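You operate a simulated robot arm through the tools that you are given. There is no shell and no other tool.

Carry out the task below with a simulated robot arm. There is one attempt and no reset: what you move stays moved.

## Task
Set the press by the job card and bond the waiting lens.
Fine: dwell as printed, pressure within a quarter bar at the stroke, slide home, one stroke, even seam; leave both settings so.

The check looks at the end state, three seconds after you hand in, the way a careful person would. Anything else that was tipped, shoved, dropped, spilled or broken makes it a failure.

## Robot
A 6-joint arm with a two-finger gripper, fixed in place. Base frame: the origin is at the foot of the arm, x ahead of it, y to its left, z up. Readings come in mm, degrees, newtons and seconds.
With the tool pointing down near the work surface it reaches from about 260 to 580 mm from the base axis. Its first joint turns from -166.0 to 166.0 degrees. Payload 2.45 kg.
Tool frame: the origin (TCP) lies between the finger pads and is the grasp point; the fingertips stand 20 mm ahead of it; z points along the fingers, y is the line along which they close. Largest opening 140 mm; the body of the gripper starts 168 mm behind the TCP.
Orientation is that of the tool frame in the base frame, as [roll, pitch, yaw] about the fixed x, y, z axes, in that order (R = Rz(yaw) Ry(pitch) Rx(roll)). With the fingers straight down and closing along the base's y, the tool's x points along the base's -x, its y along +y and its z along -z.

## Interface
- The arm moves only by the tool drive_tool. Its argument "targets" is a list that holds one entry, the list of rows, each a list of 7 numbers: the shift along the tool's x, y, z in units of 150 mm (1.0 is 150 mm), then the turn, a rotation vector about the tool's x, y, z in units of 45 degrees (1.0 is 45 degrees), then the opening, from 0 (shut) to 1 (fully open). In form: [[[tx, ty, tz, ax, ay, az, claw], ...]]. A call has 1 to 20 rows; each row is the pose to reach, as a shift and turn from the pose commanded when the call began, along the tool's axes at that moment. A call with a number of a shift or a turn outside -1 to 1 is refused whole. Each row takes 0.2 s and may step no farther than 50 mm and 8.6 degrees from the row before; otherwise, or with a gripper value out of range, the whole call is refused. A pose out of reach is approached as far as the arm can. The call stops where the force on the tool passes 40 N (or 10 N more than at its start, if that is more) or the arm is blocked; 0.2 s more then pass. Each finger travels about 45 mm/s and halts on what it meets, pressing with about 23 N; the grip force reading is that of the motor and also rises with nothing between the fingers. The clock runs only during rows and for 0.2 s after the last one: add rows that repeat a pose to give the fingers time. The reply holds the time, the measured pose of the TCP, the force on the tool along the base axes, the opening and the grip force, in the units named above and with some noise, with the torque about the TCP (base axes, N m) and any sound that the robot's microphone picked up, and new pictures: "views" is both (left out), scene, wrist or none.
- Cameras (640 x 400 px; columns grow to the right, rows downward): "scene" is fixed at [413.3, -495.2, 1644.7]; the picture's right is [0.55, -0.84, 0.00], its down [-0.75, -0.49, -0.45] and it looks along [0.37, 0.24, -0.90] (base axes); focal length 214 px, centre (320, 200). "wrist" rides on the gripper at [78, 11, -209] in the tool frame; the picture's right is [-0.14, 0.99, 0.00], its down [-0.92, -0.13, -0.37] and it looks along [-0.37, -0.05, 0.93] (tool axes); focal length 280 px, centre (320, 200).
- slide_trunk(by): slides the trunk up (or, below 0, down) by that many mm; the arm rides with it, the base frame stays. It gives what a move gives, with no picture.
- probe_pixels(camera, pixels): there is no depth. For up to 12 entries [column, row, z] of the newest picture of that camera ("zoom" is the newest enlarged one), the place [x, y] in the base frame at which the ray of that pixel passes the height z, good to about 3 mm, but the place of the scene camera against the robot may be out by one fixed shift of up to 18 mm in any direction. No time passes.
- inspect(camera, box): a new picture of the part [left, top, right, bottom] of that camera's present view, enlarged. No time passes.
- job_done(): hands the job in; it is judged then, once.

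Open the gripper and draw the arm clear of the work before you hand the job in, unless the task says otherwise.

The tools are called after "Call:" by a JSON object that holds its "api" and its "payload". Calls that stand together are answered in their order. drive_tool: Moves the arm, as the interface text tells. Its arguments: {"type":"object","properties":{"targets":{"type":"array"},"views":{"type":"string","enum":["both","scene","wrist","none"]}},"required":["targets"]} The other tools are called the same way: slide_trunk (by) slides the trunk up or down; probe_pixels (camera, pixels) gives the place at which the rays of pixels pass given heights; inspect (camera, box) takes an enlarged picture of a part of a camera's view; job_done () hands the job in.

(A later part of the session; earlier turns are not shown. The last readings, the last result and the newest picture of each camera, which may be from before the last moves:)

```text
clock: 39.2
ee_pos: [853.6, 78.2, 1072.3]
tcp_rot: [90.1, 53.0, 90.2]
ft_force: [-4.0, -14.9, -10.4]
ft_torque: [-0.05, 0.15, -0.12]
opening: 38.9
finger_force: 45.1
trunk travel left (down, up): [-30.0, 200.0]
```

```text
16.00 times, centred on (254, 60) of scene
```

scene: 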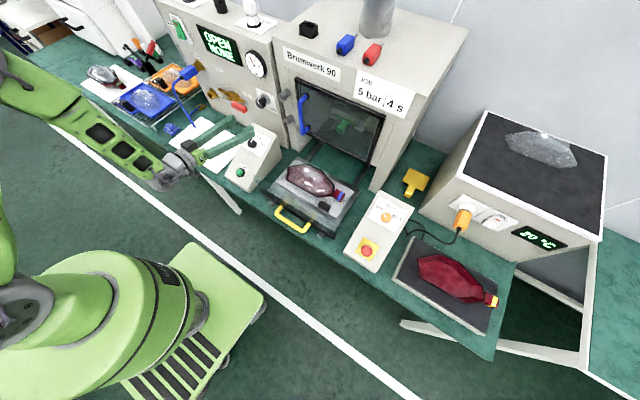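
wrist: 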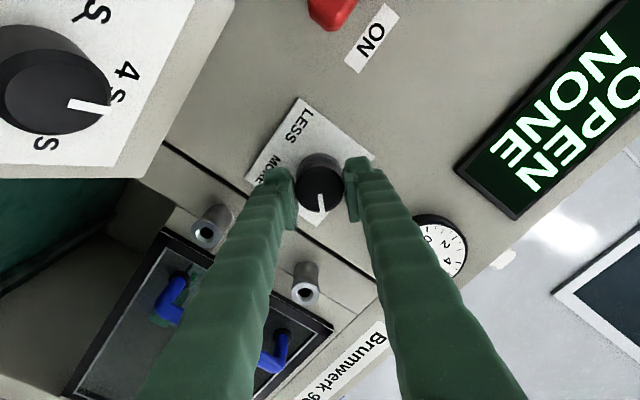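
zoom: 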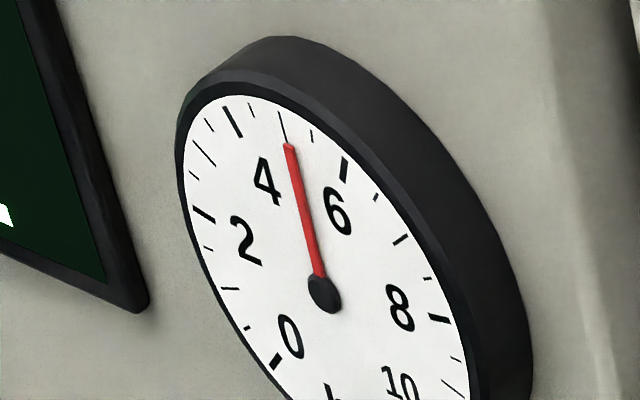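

Needle is practically on 5. I release the knob gently, back off 60 mm, untwist partly and re-read.

Call:
{"api": "drive_tool", "payload": {"targets": [[[0, 0, 0, 0, 0, 0, 0.3], [0, 0, 0, 0, 0, 0, 0.4], [0, 0, 0, 0, 0, 0, 0.5], [0, 0, 0, 0, 0, 0, 0.5], [0, 0, -0.2, 0, 0, 0, 0.5], [0, 0, -0.4, 0, 0, 0, 0.5]]], "views": "none"}}

Call:
{"api": "drive_tool", "payload": {"targets": [[[0, 0, 0, 0, 0, -0.15, 0.5], [0, 0, 0, 0, 0, -0.3, 0.5], [0, 0, 0, 0, 0, -0.45, 0.5], [0, 0, 0, 0, 0, -0.6, 0.5], [0, 0, 0, 0, 0, -0.75, 0.5], [0, 0, 0, 0, 0, -0.82, 0.5]]], "views": "both"}}

Call:
{"api": "inspect", "payload": {"camera": "scene", "box": [246, 52, 262, 68]}}

Call:
{"api": "inspect", "payload": {"camera": "wrist", "box": [290, 220, 380, 310]}}

```text
clock: 40.6
ee_pos: [792.3, 79.6, 1073.4]
tcp_rot: [90.1, 53.0, 90.1]
ft_force: [-0.5, 0.1, 0.2]
ft_torque: [-0.01, 0.03, -0.01]
opening: 69.9
finger_force: 0.0
trunk travel left (down, up): [-30.0, 200.0]
```

```text
clock: 42.0
ee_pos: [791.7, 79.7, 1072.4]
tcp_rot: [47.0, 90.0, 47.0]
ft_force: [0.4, -0.6, -0.4]
ft_torque: [0.02, 0.02, 0.01]
opening: 69.9
finger_force: 0.0
trunk travel left (down, up): [-30.0, 200.0]
```

scene: 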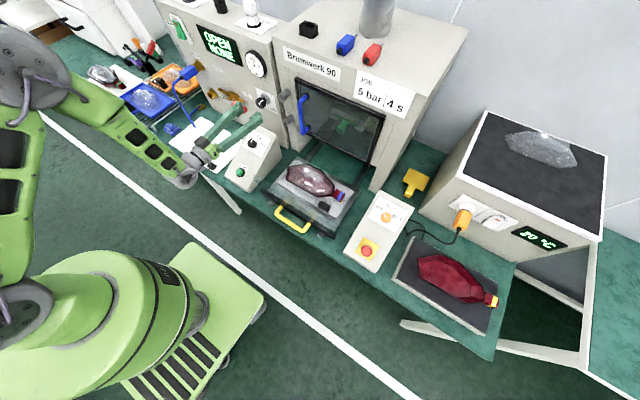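
wrist: 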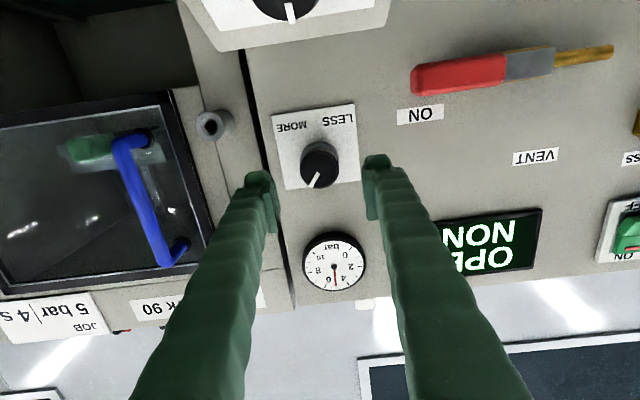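

```text
16.00 times, centred on (254, 60) of scene
```

zoom: 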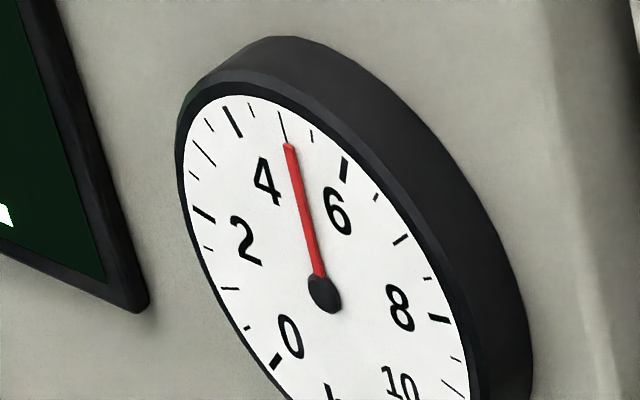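

```text
4.44 times, centred on (335, 265) of wrist
```

zoom: 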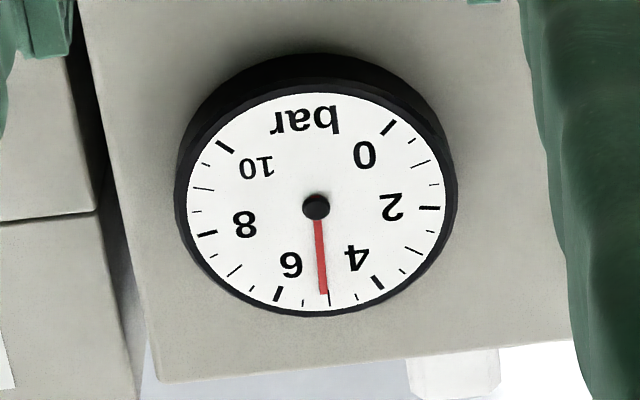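

Head-on the needle reads about 5.05–5.1, stable between readings, well inside a quarter bar. Now the slide: I back away from the panel and move right toward y≈-230, in front of the press.

Call:
{"api": "drive_tool", "payload": {"targets": [[[0, 0, -0.25, 0, 0, 0, 0.5], [0, 0, -0.5, 0, 0, 0, 0.5], [0, 0, -0.75, 0, 0.15, 0, 0.5], [0, -0.2, -0.75, 0, 0.3, 0, 0.5], [0, -0.4, -0.75, 0, 0.45, 0, 0.5], [0, -0.6, -0.75, 0, 0.6, 0, 0.5], [0, -0.8, -0.75, 0, 0.75, 0, 0.5], [0, -1.0, -0.75, 0, 0.78, 0, 0.5]]], "views": "none"}}

Call:
{"api": "drive_tool", "payload": {"targets": [[[0, -0.25, 0, 0, 0, 0, 0.5], [0, -0.5, 0, 0, 0, 0, 0.5], [0, -0.75, 0, 0, 0, 0, 0.5], [0, -1.0, 0, 0, 0, 0, 0.5]]], "views": "both"}}

```text
clock: 43.8
ee_pos: [679.7, -71.0, 1072.9]
tcp_rot: [179.9, 54.8, 179.9]
ft_force: [-0.4, -0.7, 0.3]
ft_torque: [-0.03, 0.0, -0.02]
opening: 70.0
finger_force: 0.0
trunk travel left (down, up): [-30.0, 200.0]
```

```text
clock: 44.8
ee_pos: [678.6, -221.3, 1072.6]
tcp_rot: [179.9, 54.7, 180.0]
ft_force: [-0.5, 0.6, -0.3]
ft_torque: [0.04, -0.01, 0.01]
opening: 70.1
finger_force: 0.2
trunk travel left (down, up): [-30.0, 200.0]
```

scene: 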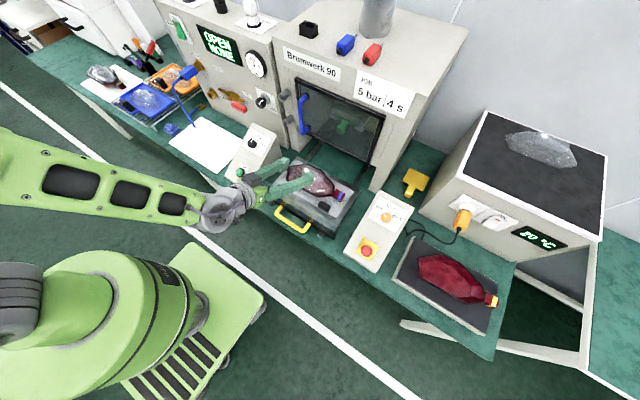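
wrist: 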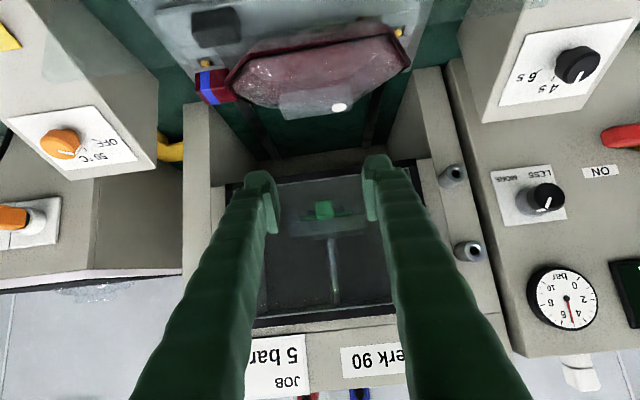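

I enlarge the ram and lens regions from here.

Call:
{"api": "inspect", "payload": {"camera": "wrist", "box": [260, 150, 390, 250]}}

Call:
{"api": "inspect", "payload": {"camera": "wrist", "box": [160, 0, 420, 160]}}

Call:
{"api": "probe_pixels", "payload": {"camera": "wrist", "pixels": [[325, 210, 950], [325, 210, 900], [230, 183, 950], [230, 183, 930], [422, 160, 950], [422, 160, 930], [215, 25, 850], [215, 25, 870], [230, 88, 870], [230, 88, 890], [408, 70, 870], [408, 70, 890]]}}

```text
4.00 times, centred on (325, 200) of wrist
```

zoom: 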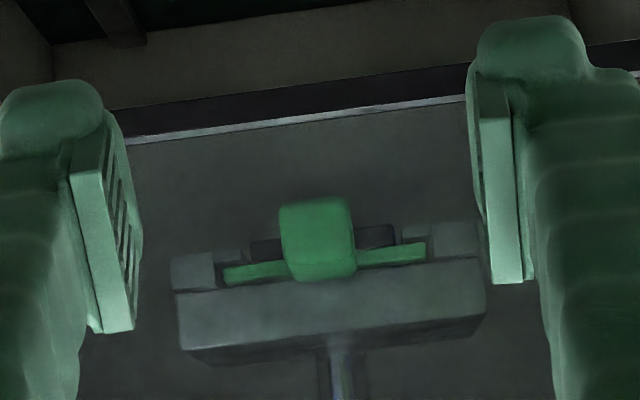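

```text
2.46 times, centred on (290, 80) of wrist
```

zoom: 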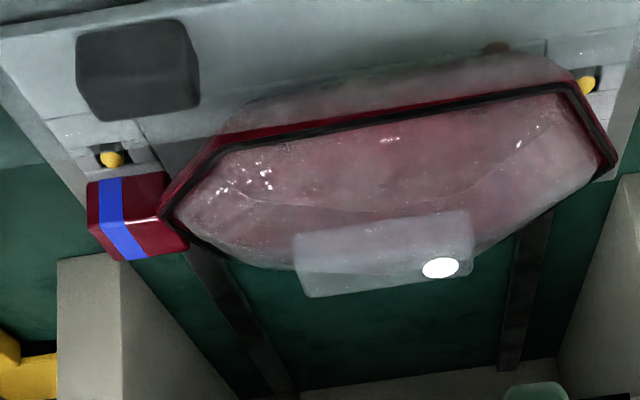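

```text
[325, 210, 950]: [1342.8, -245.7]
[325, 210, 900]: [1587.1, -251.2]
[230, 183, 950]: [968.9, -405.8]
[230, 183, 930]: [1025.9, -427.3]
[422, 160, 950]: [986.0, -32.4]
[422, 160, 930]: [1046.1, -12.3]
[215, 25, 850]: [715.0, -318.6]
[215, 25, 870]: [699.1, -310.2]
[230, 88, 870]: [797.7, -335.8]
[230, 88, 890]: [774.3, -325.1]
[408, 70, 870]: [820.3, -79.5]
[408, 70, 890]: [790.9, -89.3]
```

The ram carries its green shoe squarely; I leave that alone. I tilt the tool down and back to see the slide's yellow handle and measure it.

Call:
{"api": "drive_tool", "payload": {"targets": [[[0.03, 0, -0.045, 0, 0.15, 0, 0.5], [0.06, 0, -0.09, 0, 0.3, 0, 0.5], [0.1, 0, -0.14, 0, 0.45, 0, 0.5], [0.13, 0, -0.18, 0, 0.6, 0, 0.5], [0.16, 0, -0.23, 0, 0.75, 0, 0.5], [0.192, 0, -0.272, 0, 0.884, 0, 0.5]]], "views": "wrist"}}

Call:
{"api": "inspect", "payload": {"camera": "wrist", "box": [180, 0, 460, 160]}}

```text
clock: 46.2
ee_pos: [631.1, -221.9, 1068.9]
tcp_rot: [179.3, 18.8, -180.0]
ft_force: [-0.1, 0.5, 0.3]
ft_torque: [-0.05, 0.02, -0.03]
opening: 70.3
finger_force: 0.0
out of reach, approached as far as the arm can: row 6
trunk travel left (down, up): [-30.0, 200.0]
```

wrist: 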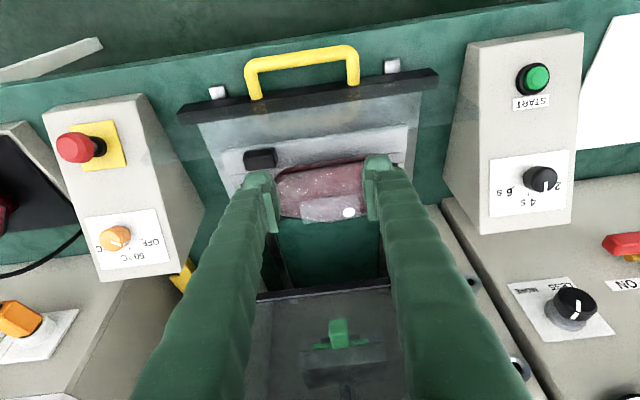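

```text
2.29 times, centred on (320, 80) of wrist
```

zoom: 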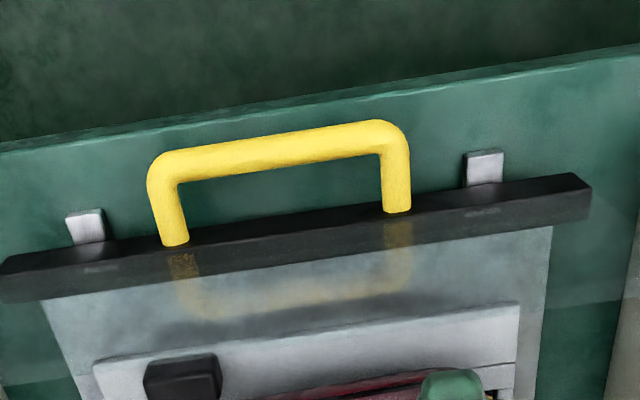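

Call:
{"api": "probe_pixels", "payload": {"camera": "wrist", "pixels": [[302.5, 64.3, 850], [302.5, 64.3, 900], [247.8, 72, 850], [247.8, 72, 900], [357, 57, 850], [357, 57, 900], [256.6, 106.3, 850], [256.6, 106.3, 900], [353.7, 91.9, 850], [353.7, 91.9, 900], [391, 65, 830], [218, 92, 830]]}}

Call:
{"api": "drive_tool", "payload": {"targets": [[[0, 0, 0.2, 0, 0, 0, 0.5], [0, 0, 0.4, 0, 0, 0, 0.5]]], "views": "wrist"}}

Call:
{"api": "inspect", "payload": {"camera": "wrist", "box": [180, 0, 460, 160]}}

```text
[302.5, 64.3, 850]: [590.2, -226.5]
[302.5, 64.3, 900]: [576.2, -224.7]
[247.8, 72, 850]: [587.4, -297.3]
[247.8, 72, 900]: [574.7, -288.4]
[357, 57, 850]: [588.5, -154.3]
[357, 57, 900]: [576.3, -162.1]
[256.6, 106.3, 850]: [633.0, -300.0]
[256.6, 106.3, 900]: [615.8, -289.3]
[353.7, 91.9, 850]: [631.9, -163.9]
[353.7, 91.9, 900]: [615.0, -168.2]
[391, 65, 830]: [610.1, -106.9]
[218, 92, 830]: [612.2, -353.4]
```

```text
clock: 46.8
ee_pos: [650.9, -221.3, 1010.9]
tcp_rot: [179.2, 18.7, 179.9]
ft_force: [0.4, -0.5, 0.5]
ft_torque: [0.01, 0.0, -0.01]
opening: 70.1
finger_force: 0.1
trunk travel left (down, up): [-30.0, 200.0]
```

wrist: 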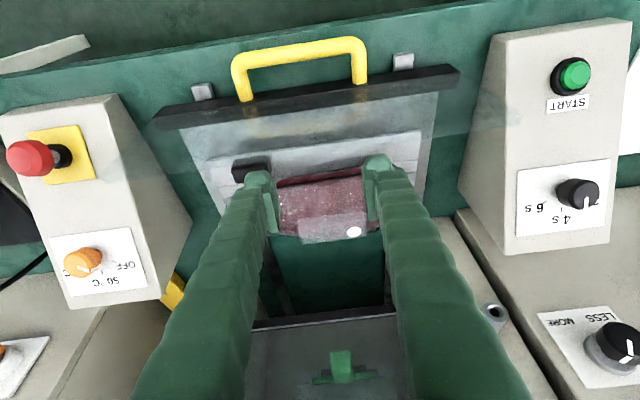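

```text
2.29 times, centred on (320, 80) of wrist
```

zoom: 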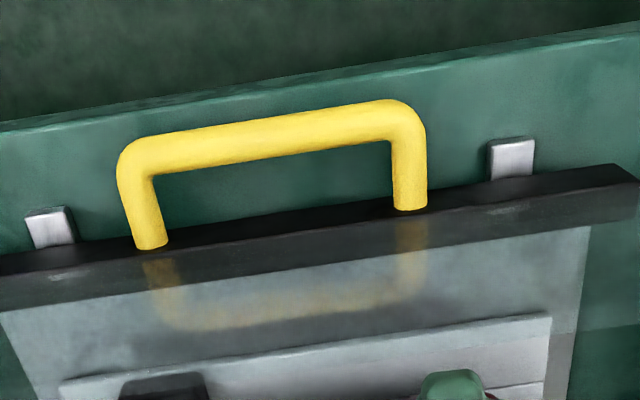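

Call:
{"api": "probe_pixels", "payload": {"camera": "wrist", "pixels": [[300, 54.5, 850], [300, 54.5, 900], [237, 66, 850], [237, 66, 900], [362, 49, 850], [362, 49, 900], [246, 107, 850], [246, 107, 900], [359.5, 90, 850], [359.5, 90, 900], [404, 62, 830], [202, 93, 830]]}}

```text
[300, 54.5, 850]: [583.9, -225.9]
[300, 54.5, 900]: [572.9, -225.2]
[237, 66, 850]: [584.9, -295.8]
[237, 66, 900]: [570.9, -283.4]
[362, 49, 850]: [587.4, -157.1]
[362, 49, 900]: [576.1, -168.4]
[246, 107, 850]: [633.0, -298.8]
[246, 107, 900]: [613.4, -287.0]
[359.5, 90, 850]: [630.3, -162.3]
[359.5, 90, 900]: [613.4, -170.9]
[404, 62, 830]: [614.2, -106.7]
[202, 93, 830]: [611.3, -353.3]
```

Feet rest at z≈828; the handle bar is near (587,-226,850), spanning y -297…-155. I close the fingers and go to a point in front of and above the handle, tilted 55°.

Call:
{"api": "drive_tool", "payload": {"targets": [[[0.2, -0.01, -0.07, 0, -0.1, 0, 0.3], [0.4, -0.02, -0.14, 0, -0.25, 0, 0.1], [0.6, -0.03, -0.2, 0, -0.4, 0, 0], [0.764, -0.033, -0.259, 0, -0.55, 0, 0], [0.764, -0.033, -0.259, 0, -0.7, 0, 0], [0.764, -0.033, -0.259, 0, -0.807, 0, 0]]], "views": "both"}}

```text
clock: 48.2
ee_pos: [530.5, -229.7, 1011.4]
tcp_rot: [178.6, 55.1, 179.3]
ft_force: [0.8, 0.1, 0.0]
ft_torque: [0.04, 0.01, 0.0]
opening: 0.0
finger_force: 23.1
trunk travel left (down, up): [-30.0, 200.0]
```

scene: 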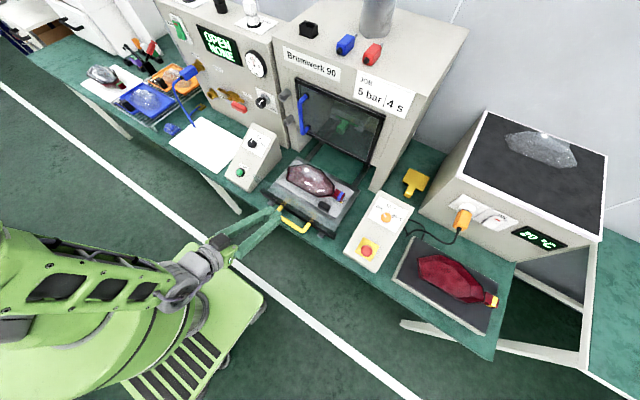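
wrist: 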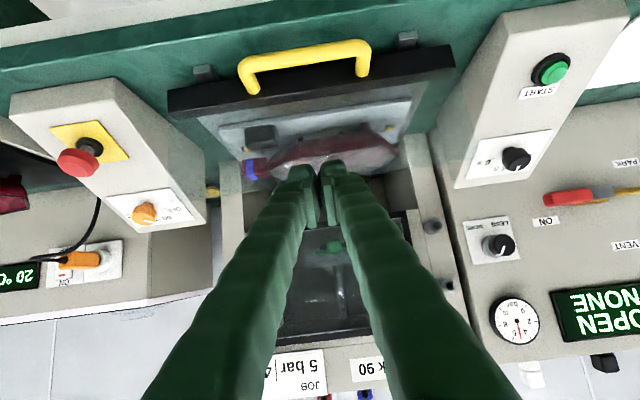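

Call:
{"api": "probe_pixels", "payload": {"camera": "wrist", "pixels": [[304, 62, 840], [304, 62, 850], [304, 62, 860], [240, 68, 850], [367, 48, 850], [253, 92, 850], [362, 75, 850], [204, 72, 830], [407, 39, 830], [320, 175, 900]]}}

Call:
{"api": "inspect", "payload": {"camera": "wrist", "box": [220, 20, 400, 120]}}

```text
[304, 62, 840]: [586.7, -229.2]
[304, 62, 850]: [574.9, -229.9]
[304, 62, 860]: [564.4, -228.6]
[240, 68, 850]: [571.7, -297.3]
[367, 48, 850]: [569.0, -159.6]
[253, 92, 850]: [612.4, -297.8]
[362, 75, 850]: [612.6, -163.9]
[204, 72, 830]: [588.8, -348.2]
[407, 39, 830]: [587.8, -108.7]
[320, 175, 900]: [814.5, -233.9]
```

```text
3.56 times, centred on (310, 70) of wrist
```

zoom: 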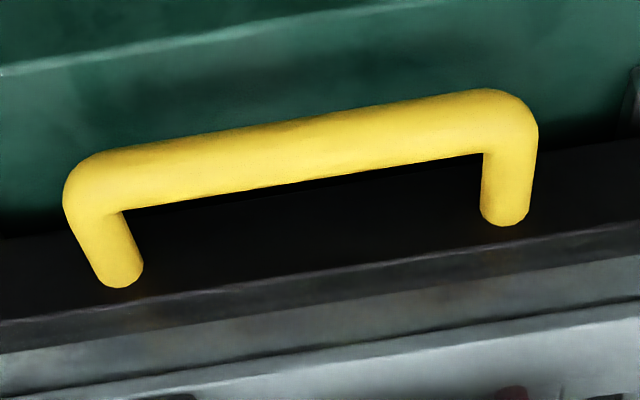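

Refined bar position ≈ (588,-228,838). I lower the closed fingertips in front of it (tip at about x 553, z 842), without touching.

Call:
{"api": "drive_tool", "payload": {"targets": [[[0.21, 0.003, 0.16, 0, 0, 0, 0], [0.42, 0.006, 0.32, 0, 0, 0, 0], [0.63, 0.01, 0.48, 0, 0, 0, 0], [0.841, 0.013, 0.635, 0, 0, 0, 0]]], "views": "both"}}

Call:
{"api": "inspect", "payload": {"camera": "wrist", "box": [220, 80, 420, 240]}}

Call:
{"api": "inspect", "payload": {"camera": "scene", "box": [230, 180, 350, 260]}}

```text
clock: 49.2
ee_pos: [535.8, -223.2, 853.5]
tcp_rot: [178.8, 55.1, 179.3]
ft_force: [-0.1, -0.7, 0.4]
ft_torque: [-0.02, 0.03, -0.01]
opening: 0.2
finger_force: 23.2
trunk travel left (down, up): [-30.0, 200.0]
```

scene: 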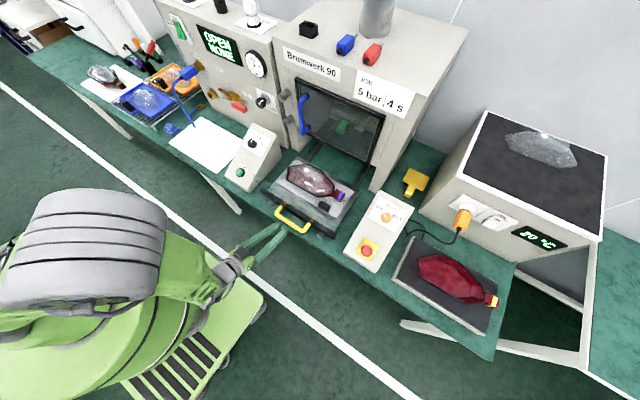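
wrist: 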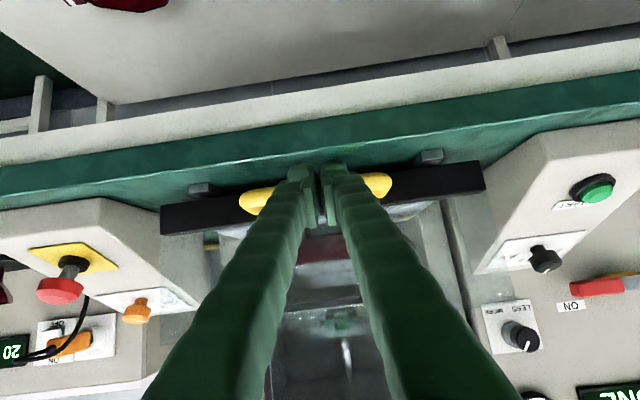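

```text
2.50 times, centred on (320, 160) of wrist
```

zoom: 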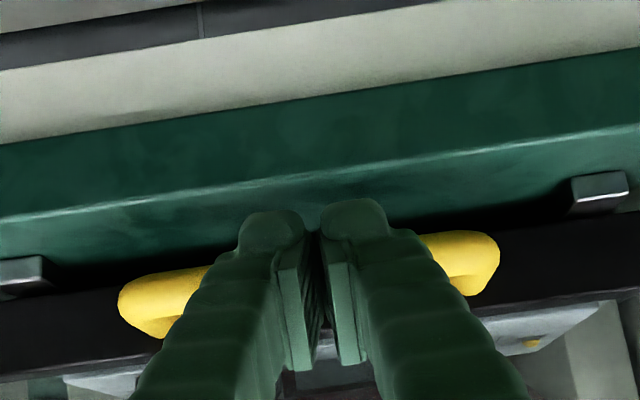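

```text
5.00 times, centred on (290, 220) of scene
```

zoom: 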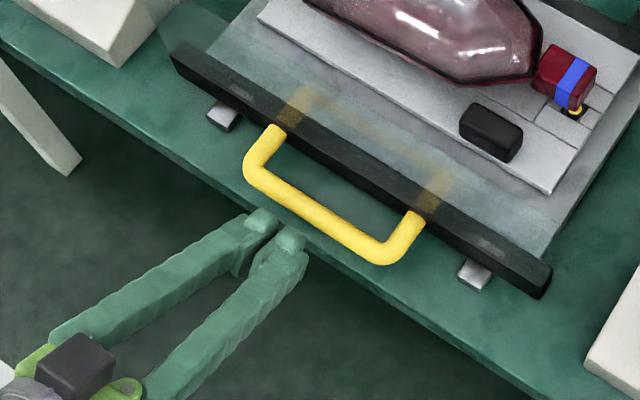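

The closed fingertips face the handle's middle (wrist col ≈318, bar ends 238–392). I push slowly in +x, 48 mm in 6 mm steps, and watch force.

Call:
{"api": "drive_tool", "payload": {"targets": [[[-0.0229, -0.02, 0.0328, 0, 0, 0, 0], [-0.0458, -0.02, 0.0656, 0, 0, 0, 0], [-0.0686, -0.02, 0.0984, 0, 0, 0, 0], [-0.0915, -0.02, 0.1312, 0, 0, 0, 0], [-0.1144, -0.02, 0.164, 0, 0, 0, 0], [-0.1373, -0.02, 0.1968, 0, 0, 0, 0], [-0.16, -0.02, 0.2296, 0, 0, 0, 0], [-0.183, -0.02, 0.2624, 0, 0, 0, 0]]], "views": "both"}}

Call:
{"api": "inspect", "payload": {"camera": "scene", "box": [230, 140, 370, 250]}}

```text
clock: 51.0
ee_pos: [583.3, -225.2, 855.1]
tcp_rot: [178.7, 55.1, 179.1]
ft_force: [0.0, -0.2, -0.6]
ft_torque: [0.06, 0.01, 0.0]
opening: 0.2
finger_force: 29.7
trunk travel left (down, up): [-30.0, 200.0]
```

scene: 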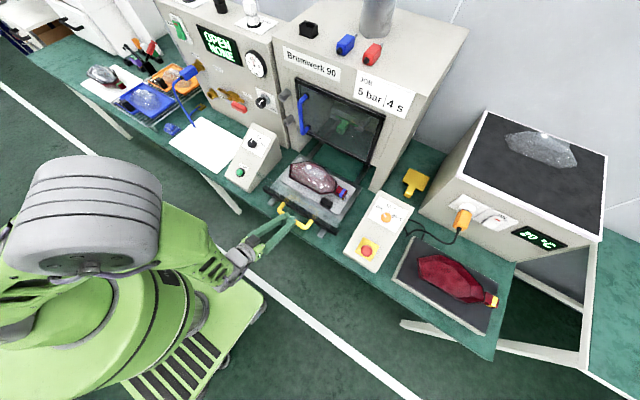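
wrist: 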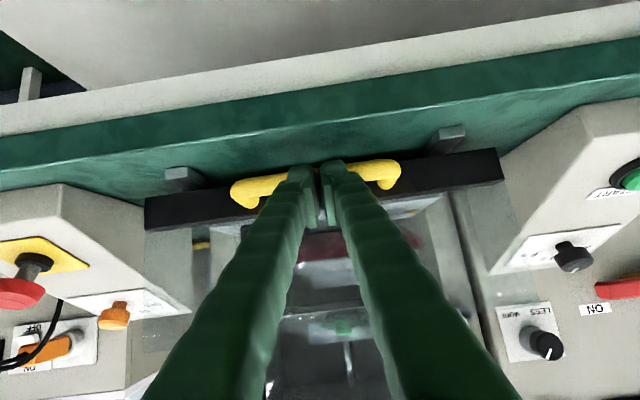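

```text
3.64 times, centred on (300, 195) of scene
```

zoom: 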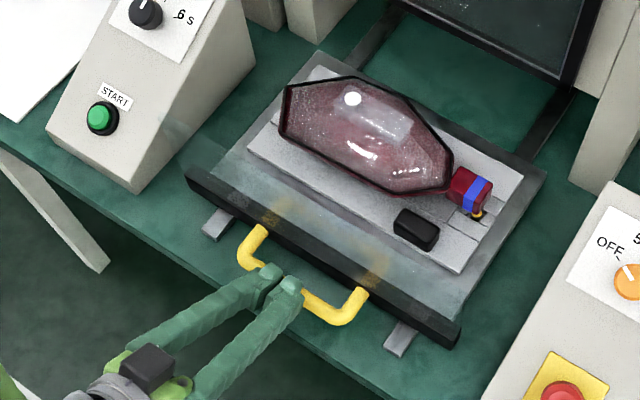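

The slide follows with almost no force (rail ends now stick out further). I keep pushing slowly, 140 mm at 35 mm/s.

Call:
{"api": "drive_tool", "payload": {"targets": [[[-0.0267, 0, 0.0383, 0, 0, 0, 0], [-0.0534, 0, 0.0765, 0, 0, 0, 0], [-0.0801, 0, 0.1148, 0, 0, 0, 0], [-0.1068, 0, 0.1531, 0, 0, 0, 0], [-0.1335, 0, 0.1913, 0, 0, 0, 0], [-0.1602, 0, 0.2296, 0, 0, 0, 0], [-0.1869, 0, 0.2679, 0, 0, 0, 0], [-0.2136, 0, 0.3061, 0, 0, 0, 0], [-0.2403, 0, 0.3444, 0, 0, 0, 0], [-0.267, 0, 0.3827, 0, 0, 0, 0], [-0.2937, 0, 0.4209, 0, 0, 0, 0], [-0.3204, 0, 0.4592, 0, 0, 0, 0], [-0.3471, 0, 0.4975, 0, 0, 0, 0], [-0.3738, 0, 0.5357, 0, 0, 0, 0], [-0.4005, 0, 0.574, 0, 0, 0, 0], [-0.4272, 0, 0.6123, 0, 0, 0, 0], [-0.4539, 0, 0.6505, 0, 0, 0, 0], [-0.4806, 0, 0.6888, 0, 0, 0, 0], [-0.5073, 0, 0.7271, 0, 0, 0, 0], [-0.534, 0, 0.7653, 0, 0, 0, 0]]], "views": "both"}}

Call:
{"api": "inspect", "payload": {"camera": "scene", "box": [240, 110, 400, 240]}}

```text
clock: 55.2
ee_pos: [723.0, -225.0, 855.1]
tcp_rot: [178.7, 55.2, 179.2]
ft_force: [-0.3, -1.5, -1.1]
ft_torque: [0.0, -0.04, -0.02]
opening: 0.2
finger_force: 29.5
trunk travel left (down, up): [-30.0, 200.0]
```

scene: 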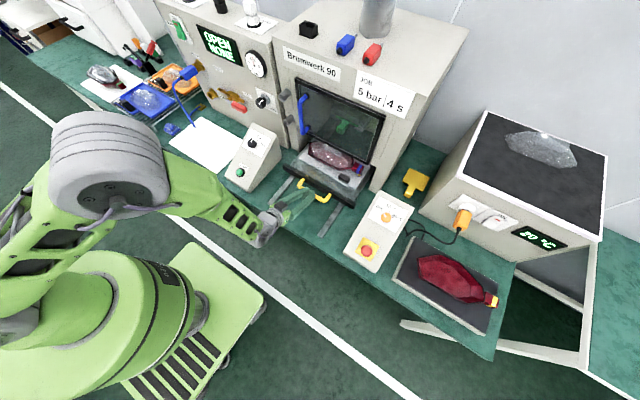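
wrist: 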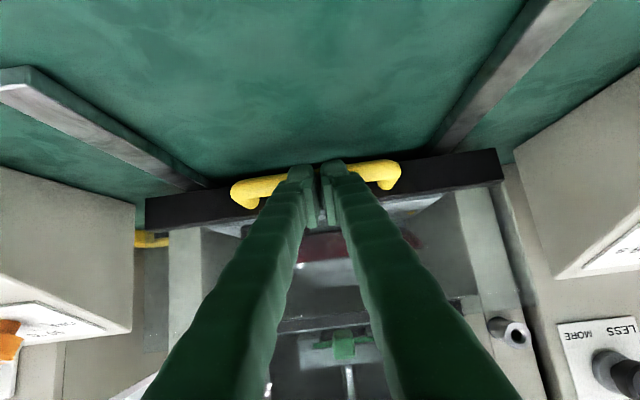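

```text
3.08 times, centred on (320, 175) of scene
```

zoom: 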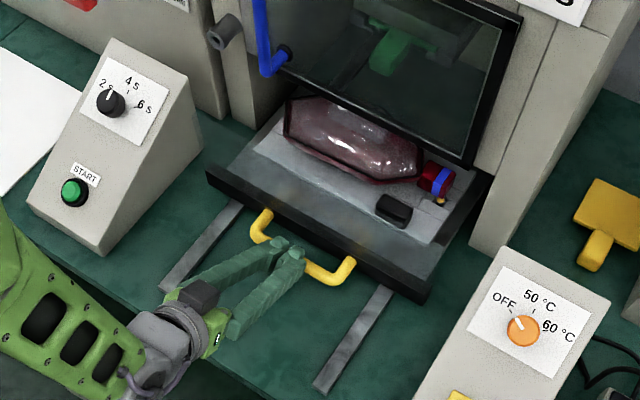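

The slide and lens run in cleanly under the door. I continue gently: 70 mm in 5 mm steps.

Call:
{"api": "drive_tool", "payload": {"targets": [[[-0.0191, 0, 0.0273, 0, 0, 0, 0], [-0.0381, 0, 0.0547, 0, 0, 0, 0], [-0.0572, 0, 0.082, 0, 0, 0, 0], [-0.0763, 0, 0.1093, 0, 0, 0, 0], [-0.0953, 0, 0.1367, 0, 0, 0, 0], [-0.1144, 0, 0.164, 0, 0, 0, 0], [-0.1335, 0, 0.1913, 0, 0, 0, 0], [-0.1525, 0, 0.2187, 0, 0, 0, 0], [-0.1716, 0, 0.246, 0, 0, 0, 0], [-0.1907, 0, 0.2733, 0, 0, 0, 0], [-0.2097, 0, 0.3007, 0, 0, 0, 0], [-0.2288, 0, 0.328, 0, 0, 0, 0], [-0.2479, 0, 0.3553, 0, 0, 0, 0], [-0.267, 0, 0.3827, 0, 0, 0, 0]]], "views": "both"}}

Call:
{"api": "inspect", "payload": {"camera": "scene", "box": [240, 90, 400, 220]}}

Call:
{"api": "inspect", "payload": {"camera": "scene", "box": [190, 20, 280, 80]}}

```text
clock: 58.2
ee_pos: [791.5, -225.2, 853.4]
tcp_rot: [178.7, 55.2, 179.3]
ft_force: [-0.2, -1.2, 1.1]
ft_torque: [0.01, 0.0, -0.01]
opening: 0.2
finger_force: 29.0
trunk travel left (down, up): [-30.0, 200.0]
```

scene: 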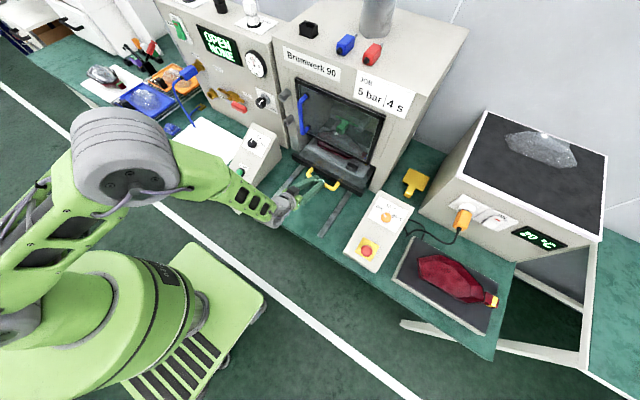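
wrist: 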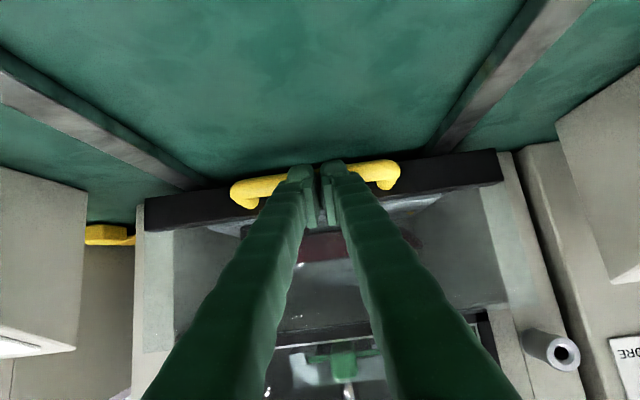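

```text
3.08 times, centred on (320, 155) of scene
```

zoom: 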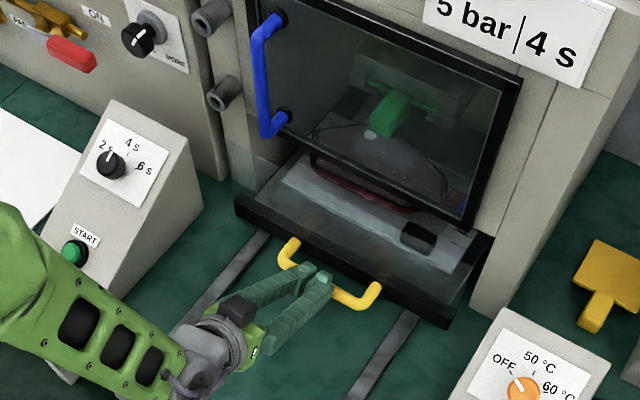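

```text
6.67 times, centred on (235, 50) of scene
```

zoom: 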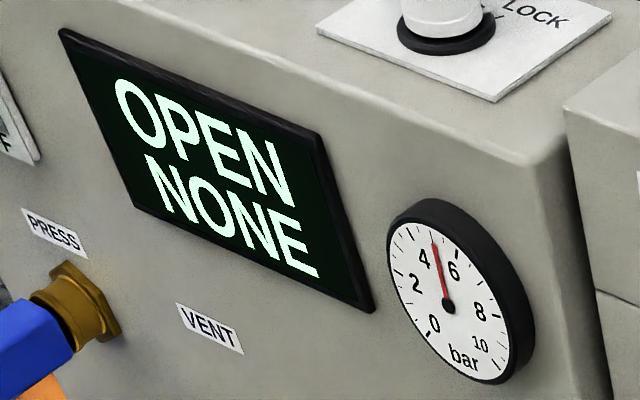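

Display still OPEN, black bar about 40–60 mm from the press legs. I continue in 3 mm steps until it reports home or meets the stop.

Call:
{"api": "drive_tool", "payload": {"targets": [[[-0.0114, 0, 0.0164, 0, 0, 0, 0], [-0.0229, 0, 0.0328, 0, 0, 0, 0], [-0.0343, 0, 0.0492, 0, 0, 0, 0], [-0.0458, 0, 0.0656, 0, 0, 0, 0], [-0.0572, 0, 0.082, 0, 0, 0, 0], [-0.0686, 0, 0.0984, 0, 0, 0, 0], [-0.0801, 0, 0.1148, 0, 0, 0, 0], [-0.0915, 0, 0.1312, 0, 0, 0, 0], [-0.103, 0, 0.1476, 0, 0, 0, 0], [-0.1144, 0, 0.164, 0, 0, 0, 0], [-0.1258, 0, 0.1804, 0, 0, 0, 0], [-0.1373, 0, 0.1968, 0, 0, 0, 0], [-0.1487, 0, 0.2132, 0, 0, 0, 0], [-0.1602, 0, 0.2296, 0, 0, 0, 0]]], "views": "both"}}

Call:
{"api": "inspect", "payload": {"camera": "scene", "box": [240, 90, 400, 220]}}

Call:
{"api": "inspect", "payload": {"camera": "scene", "box": [190, 20, 280, 80]}}

```text
clock: 61.2
ee_pos: [835.3, -223.4, 854.4]
tcp_rot: [178.6, 55.1, 179.1]
ft_force: [-0.2, -0.2, -0.2]
ft_torque: [0.03, -0.02, 0.0]
opening: 0.0
finger_force: 29.2
trunk travel left (down, up): [-30.0, 200.0]
```

scene: 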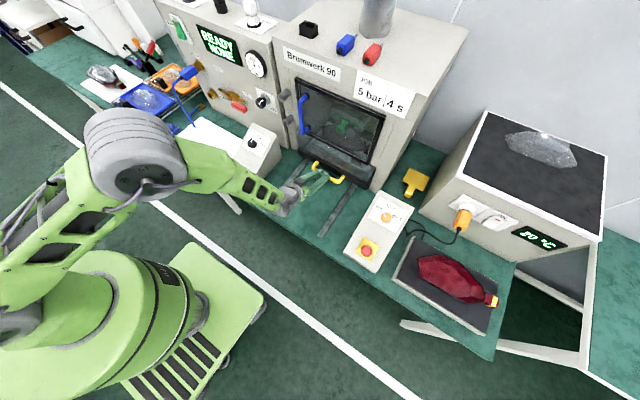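
wrist: 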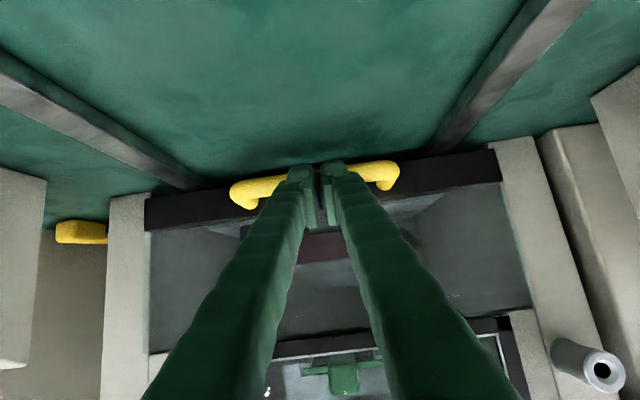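

```text
3.08 times, centred on (320, 155) of scene
```

zoom: 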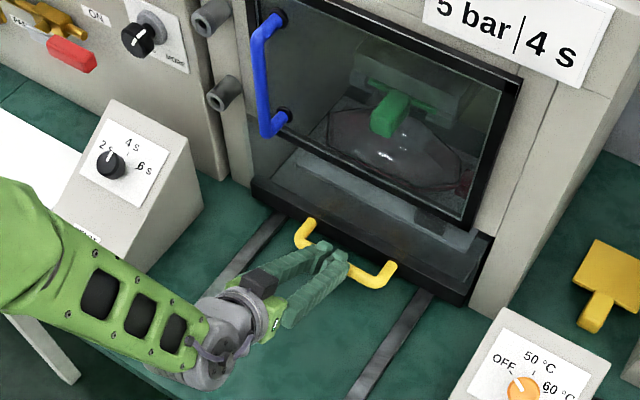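

```text
6.67 times, centred on (235, 50) of scene
```

zoom: 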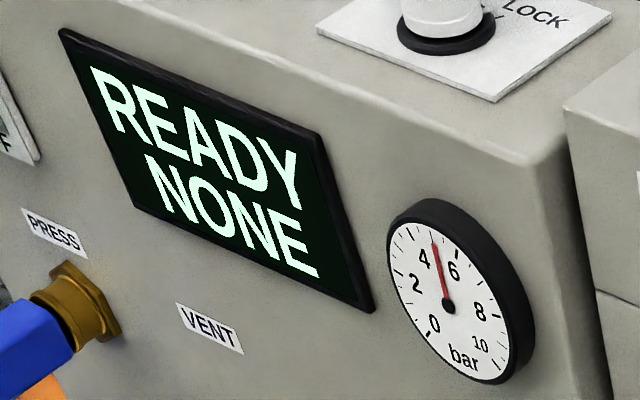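

Display turned READY, but there was no stop force yet. I push on in 2 mm steps to be sure the slide is fully against its stop.

Call:
{"api": "drive_tool", "payload": {"targets": [[[-0.0076, 0, 0.0109, 0, 0, 0, 0], [-0.0153, 0, 0.0219, 0, 0, 0, 0], [-0.0229, 0, 0.0328, 0, 0, 0, 0], [-0.0305, 0, 0.0437, 0, 0, 0, 0], [-0.0381, 0, 0.0547, 0, 0, 0, 0], [-0.0458, 0, 0.0656, 0, 0, 0, 0], [-0.0534, 0, 0.0765, 0, 0, 0, 0], [-0.061, 0, 0.0875, 0, 0, 0, 0], [-0.0686, 0, 0.0984, 0, 0, 0, 0], [-0.0763, 0, 0.1093, 0, 0, 0, 0]]], "views": "both"}}

Call:
{"api": "inspect", "payload": {"camera": "scene", "box": [240, 90, 400, 220]}}

Call:
{"api": "inspect", "payload": {"camera": "scene", "box": [190, 20, 280, 80]}}

```text
clock: 62.1
ee_pos: [836.5, -224.8, 853.6]
tcp_rot: [178.7, 54.8, 179.1]
ft_force: [-23.3, 3.2, 17.8]
ft_torque: [-0.01, 0.13, 0.1]
opening: 5.8
finger_force: 28.9
trunk travel left (down, up): [-30.0, 200.0]
stopped in row 4: the force on the tool passed its limit at 43 N (the readings are from after the stop); the commanded pose is now the measured one
```

scene: 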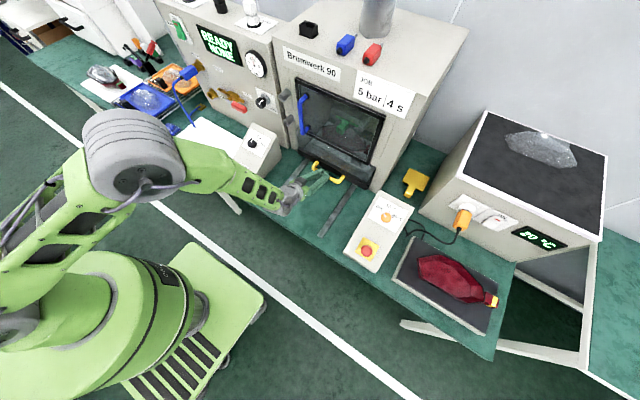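
wrist: 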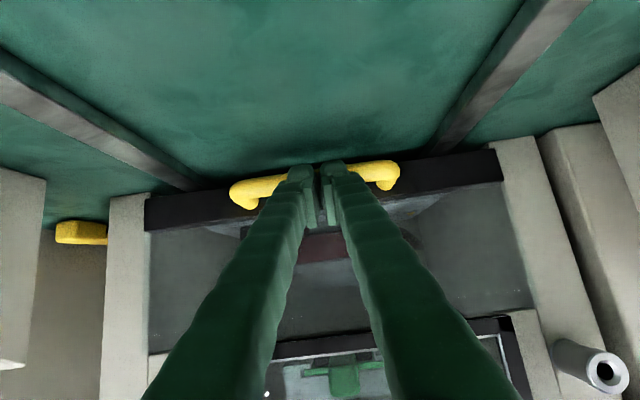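

```text
3.08 times, centred on (320, 155) of scene
```

zoom: 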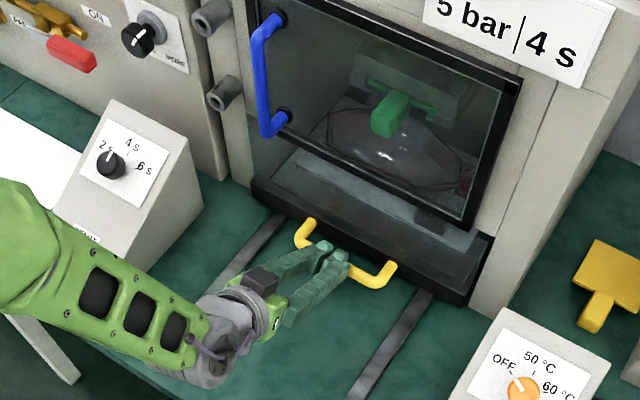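

```text
6.67 times, centred on (235, 50) of scene
```

zoom: 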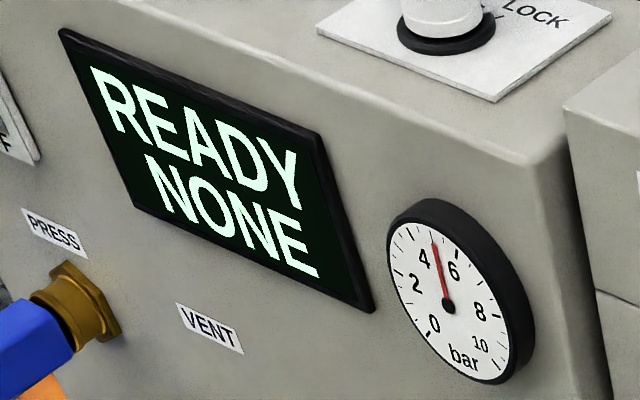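

The stop is felt at 43 N: slide home and READY. I back straight off the handle 60 mm and check that the slide stays home.

Call:
{"api": "drive_tool", "payload": {"targets": [[[0.038, 0, -0.055, 0, 0, 0, 0], [0.114, 0, -0.164, 0, 0, 0, 0], [0.229, 0, -0.328, 0, 0, 0, 0]]], "views": "both"}}

Call:
{"api": "inspect", "payload": {"camera": "scene", "box": [260, 100, 390, 220]}}

Call:
{"api": "inspect", "payload": {"camera": "scene", "box": [190, 20, 280, 80]}}

```text
clock: 63.0
ee_pos: [777.2, -225.3, 853.2]
tcp_rot: [178.6, 54.7, 178.9]
ft_force: [0.0, 0.5, 0.2]
ft_torque: [-0.01, -0.01, 0.01]
opening: 0.0
finger_force: 28.8
trunk travel left (down, up): [-30.0, 200.0]
```

scene: 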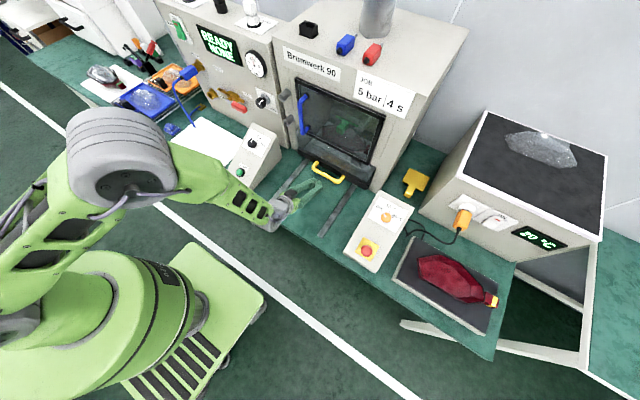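
wrist: 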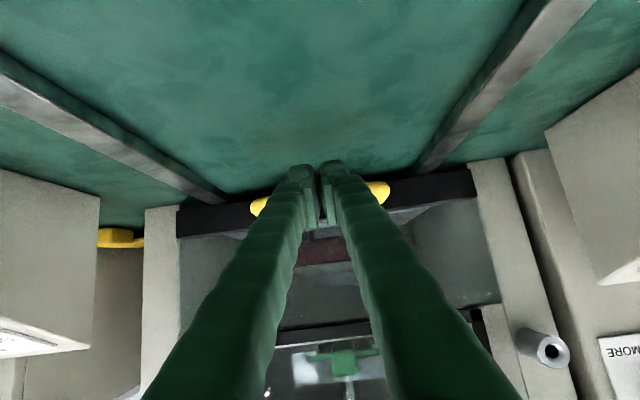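

```text
3.33 times, centred on (325, 160) of scene
```

zoom: 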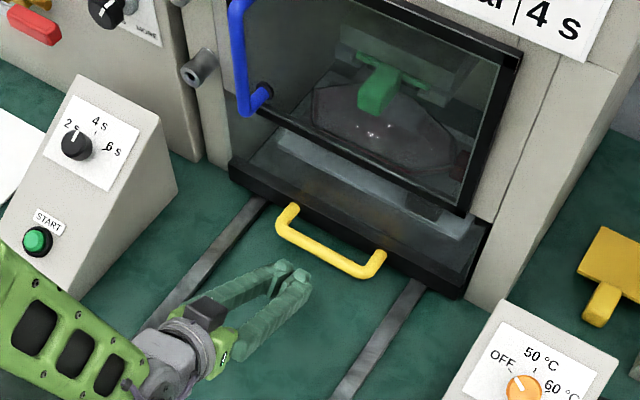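

```text
6.67 times, centred on (235, 50) of scene
```

zoom: 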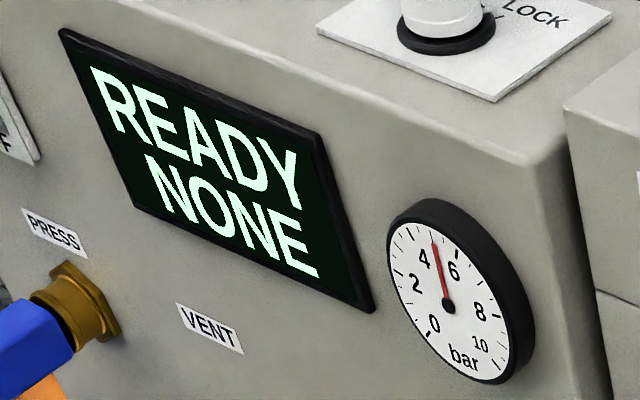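

Slide stays home, READY, gauge at 5. I raise and move left to the START button, fingers kept closed.

Call:
{"api": "drive_tool", "payload": {"targets": [[[-0.13, 0, -0.235, 0, 0, 0, 0], [-0.26, 0, -0.47, 0, 0, 0, 0], [-0.39, 0, -0.705, 0, 0, 0, 0], [-0.519, 0, -0.94, 0, 0, 0, 0]]], "views": "none"}}

Call:
{"api": "drive_tool", "payload": {"targets": [[[0.05, 0.25, -0.12, 0, 0, 0, 0], [0.1, 0.5, -0.24, 0, 0, 0, 0], [0.15, 0.75, -0.36, 0, 0, 0, 0], [0.2, 1.0, -0.4, 0, 0, 0, 0]]], "views": "none"}}

Call:
{"api": "drive_tool", "payload": {"targets": [[[0, 0.3, 0, 0, 0, 0, 0], [0, 0.6, 0, 0, 0, 0, 0], [0, 0.8, 0, 0, 0, 0, 0], [0, 1.0, 0, 0, 0, 0, 0]]], "views": "both"}}

```text
clock: 64.0
ee_pos: [707.7, -226.2, 997.4]
tcp_rot: [178.6, 54.6, 179.2]
ft_force: [0.4, 0.4, 0.1]
ft_torque: [-0.03, 0.02, -0.04]
opening: 0.1
finger_force: 29.5
trunk travel left (down, up): [-30.0, 200.0]
```

```text
clock: 65.0
ee_pos: [641.7, -78.1, 1010.2]
tcp_rot: [178.6, 54.7, 179.0]
ft_force: [-1.4, 0.3, -0.5]
ft_torque: [-0.03, 0.01, 0.0]
opening: 0.0
finger_force: 29.0
trunk travel left (down, up): [-30.0, 200.0]
```

```text
clock: 66.0
ee_pos: [640.5, 72.6, 1011.2]
tcp_rot: [178.6, 54.7, 179.1]
ft_force: [0.0, 0.3, -0.3]
ft_torque: [0.02, -0.04, -0.03]
opening: 0.2
finger_force: 29.9
trunk travel left (down, up): [-30.0, 200.0]
```

scene: 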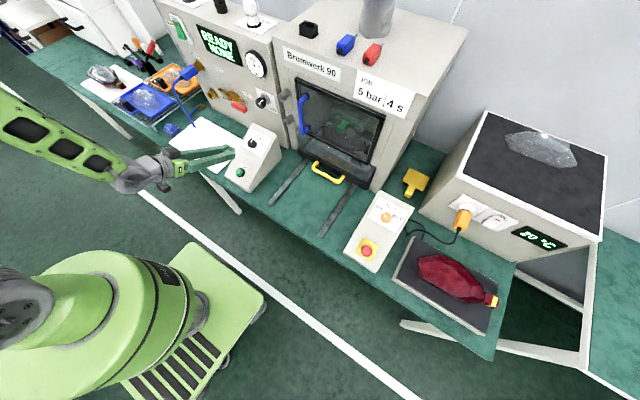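
wrist: 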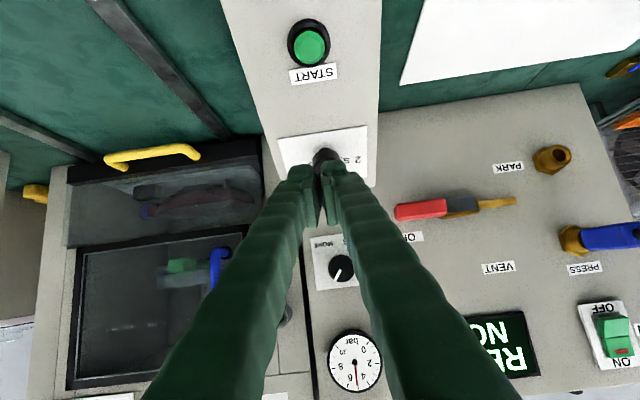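

I probe START (309,46) from here and zoom on it, and re-check the gauge.

Call:
{"api": "probe_pixels", "payload": {"camera": "wrist", "pixels": [[310, 47, 840], [310, 47, 850], [310, 47, 860], [310, 47, 870]]}}

Call:
{"api": "inspect", "payload": {"camera": "wrist", "box": [260, 0, 380, 90]}}

Call:
{"api": "inspect", "payload": {"camera": "wrist", "box": [310, 310, 400, 400]}}

Call:
{"api": "inspect", "payload": {"camera": "scene", "box": [246, 52, 262, 68]}}

Call:
{"api": "inspect", "payload": {"camera": "scene", "box": [225, 120, 285, 190]}}

```text
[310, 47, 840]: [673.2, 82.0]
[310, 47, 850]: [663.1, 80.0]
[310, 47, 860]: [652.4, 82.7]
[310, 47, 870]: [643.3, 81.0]
```

```text
4.44 times, centred on (320, 45) of wrist
```

zoom: 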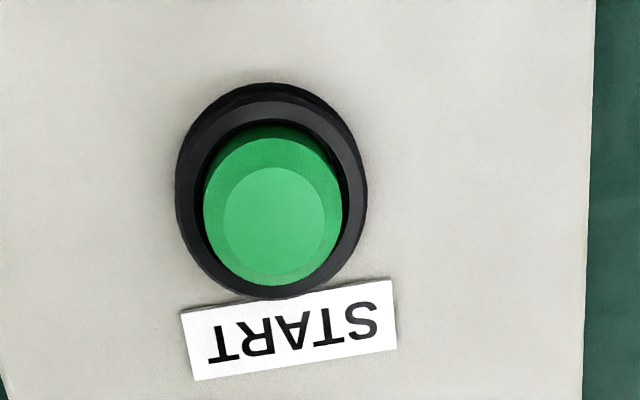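

```text
4.44 times, centred on (355, 355) of wrist
```

zoom: 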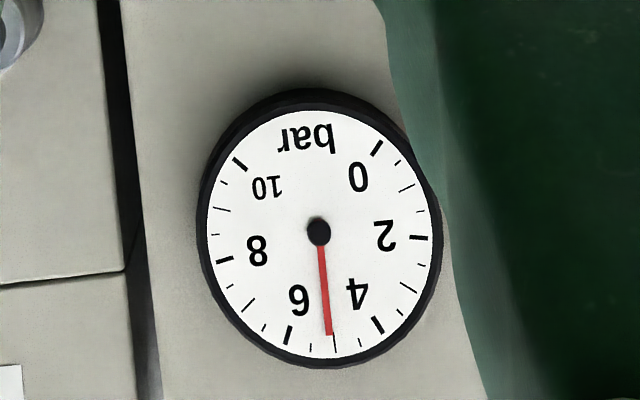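

```text
16.00 times, centred on (254, 60) of scene
```

zoom: 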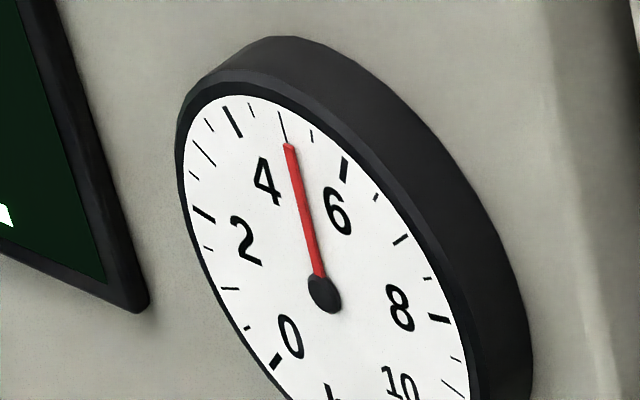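

```text
5.71 times, centred on (255, 155) of scene
```

zoom: 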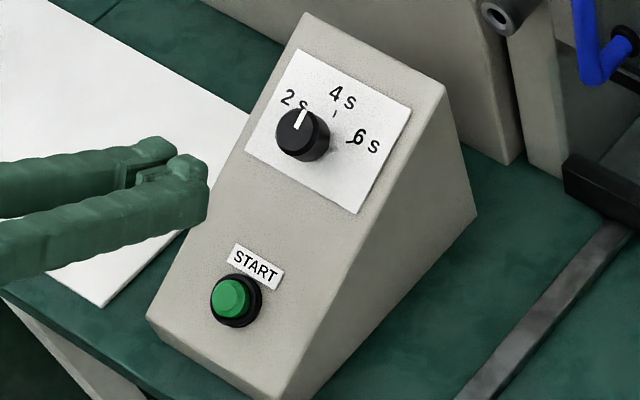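

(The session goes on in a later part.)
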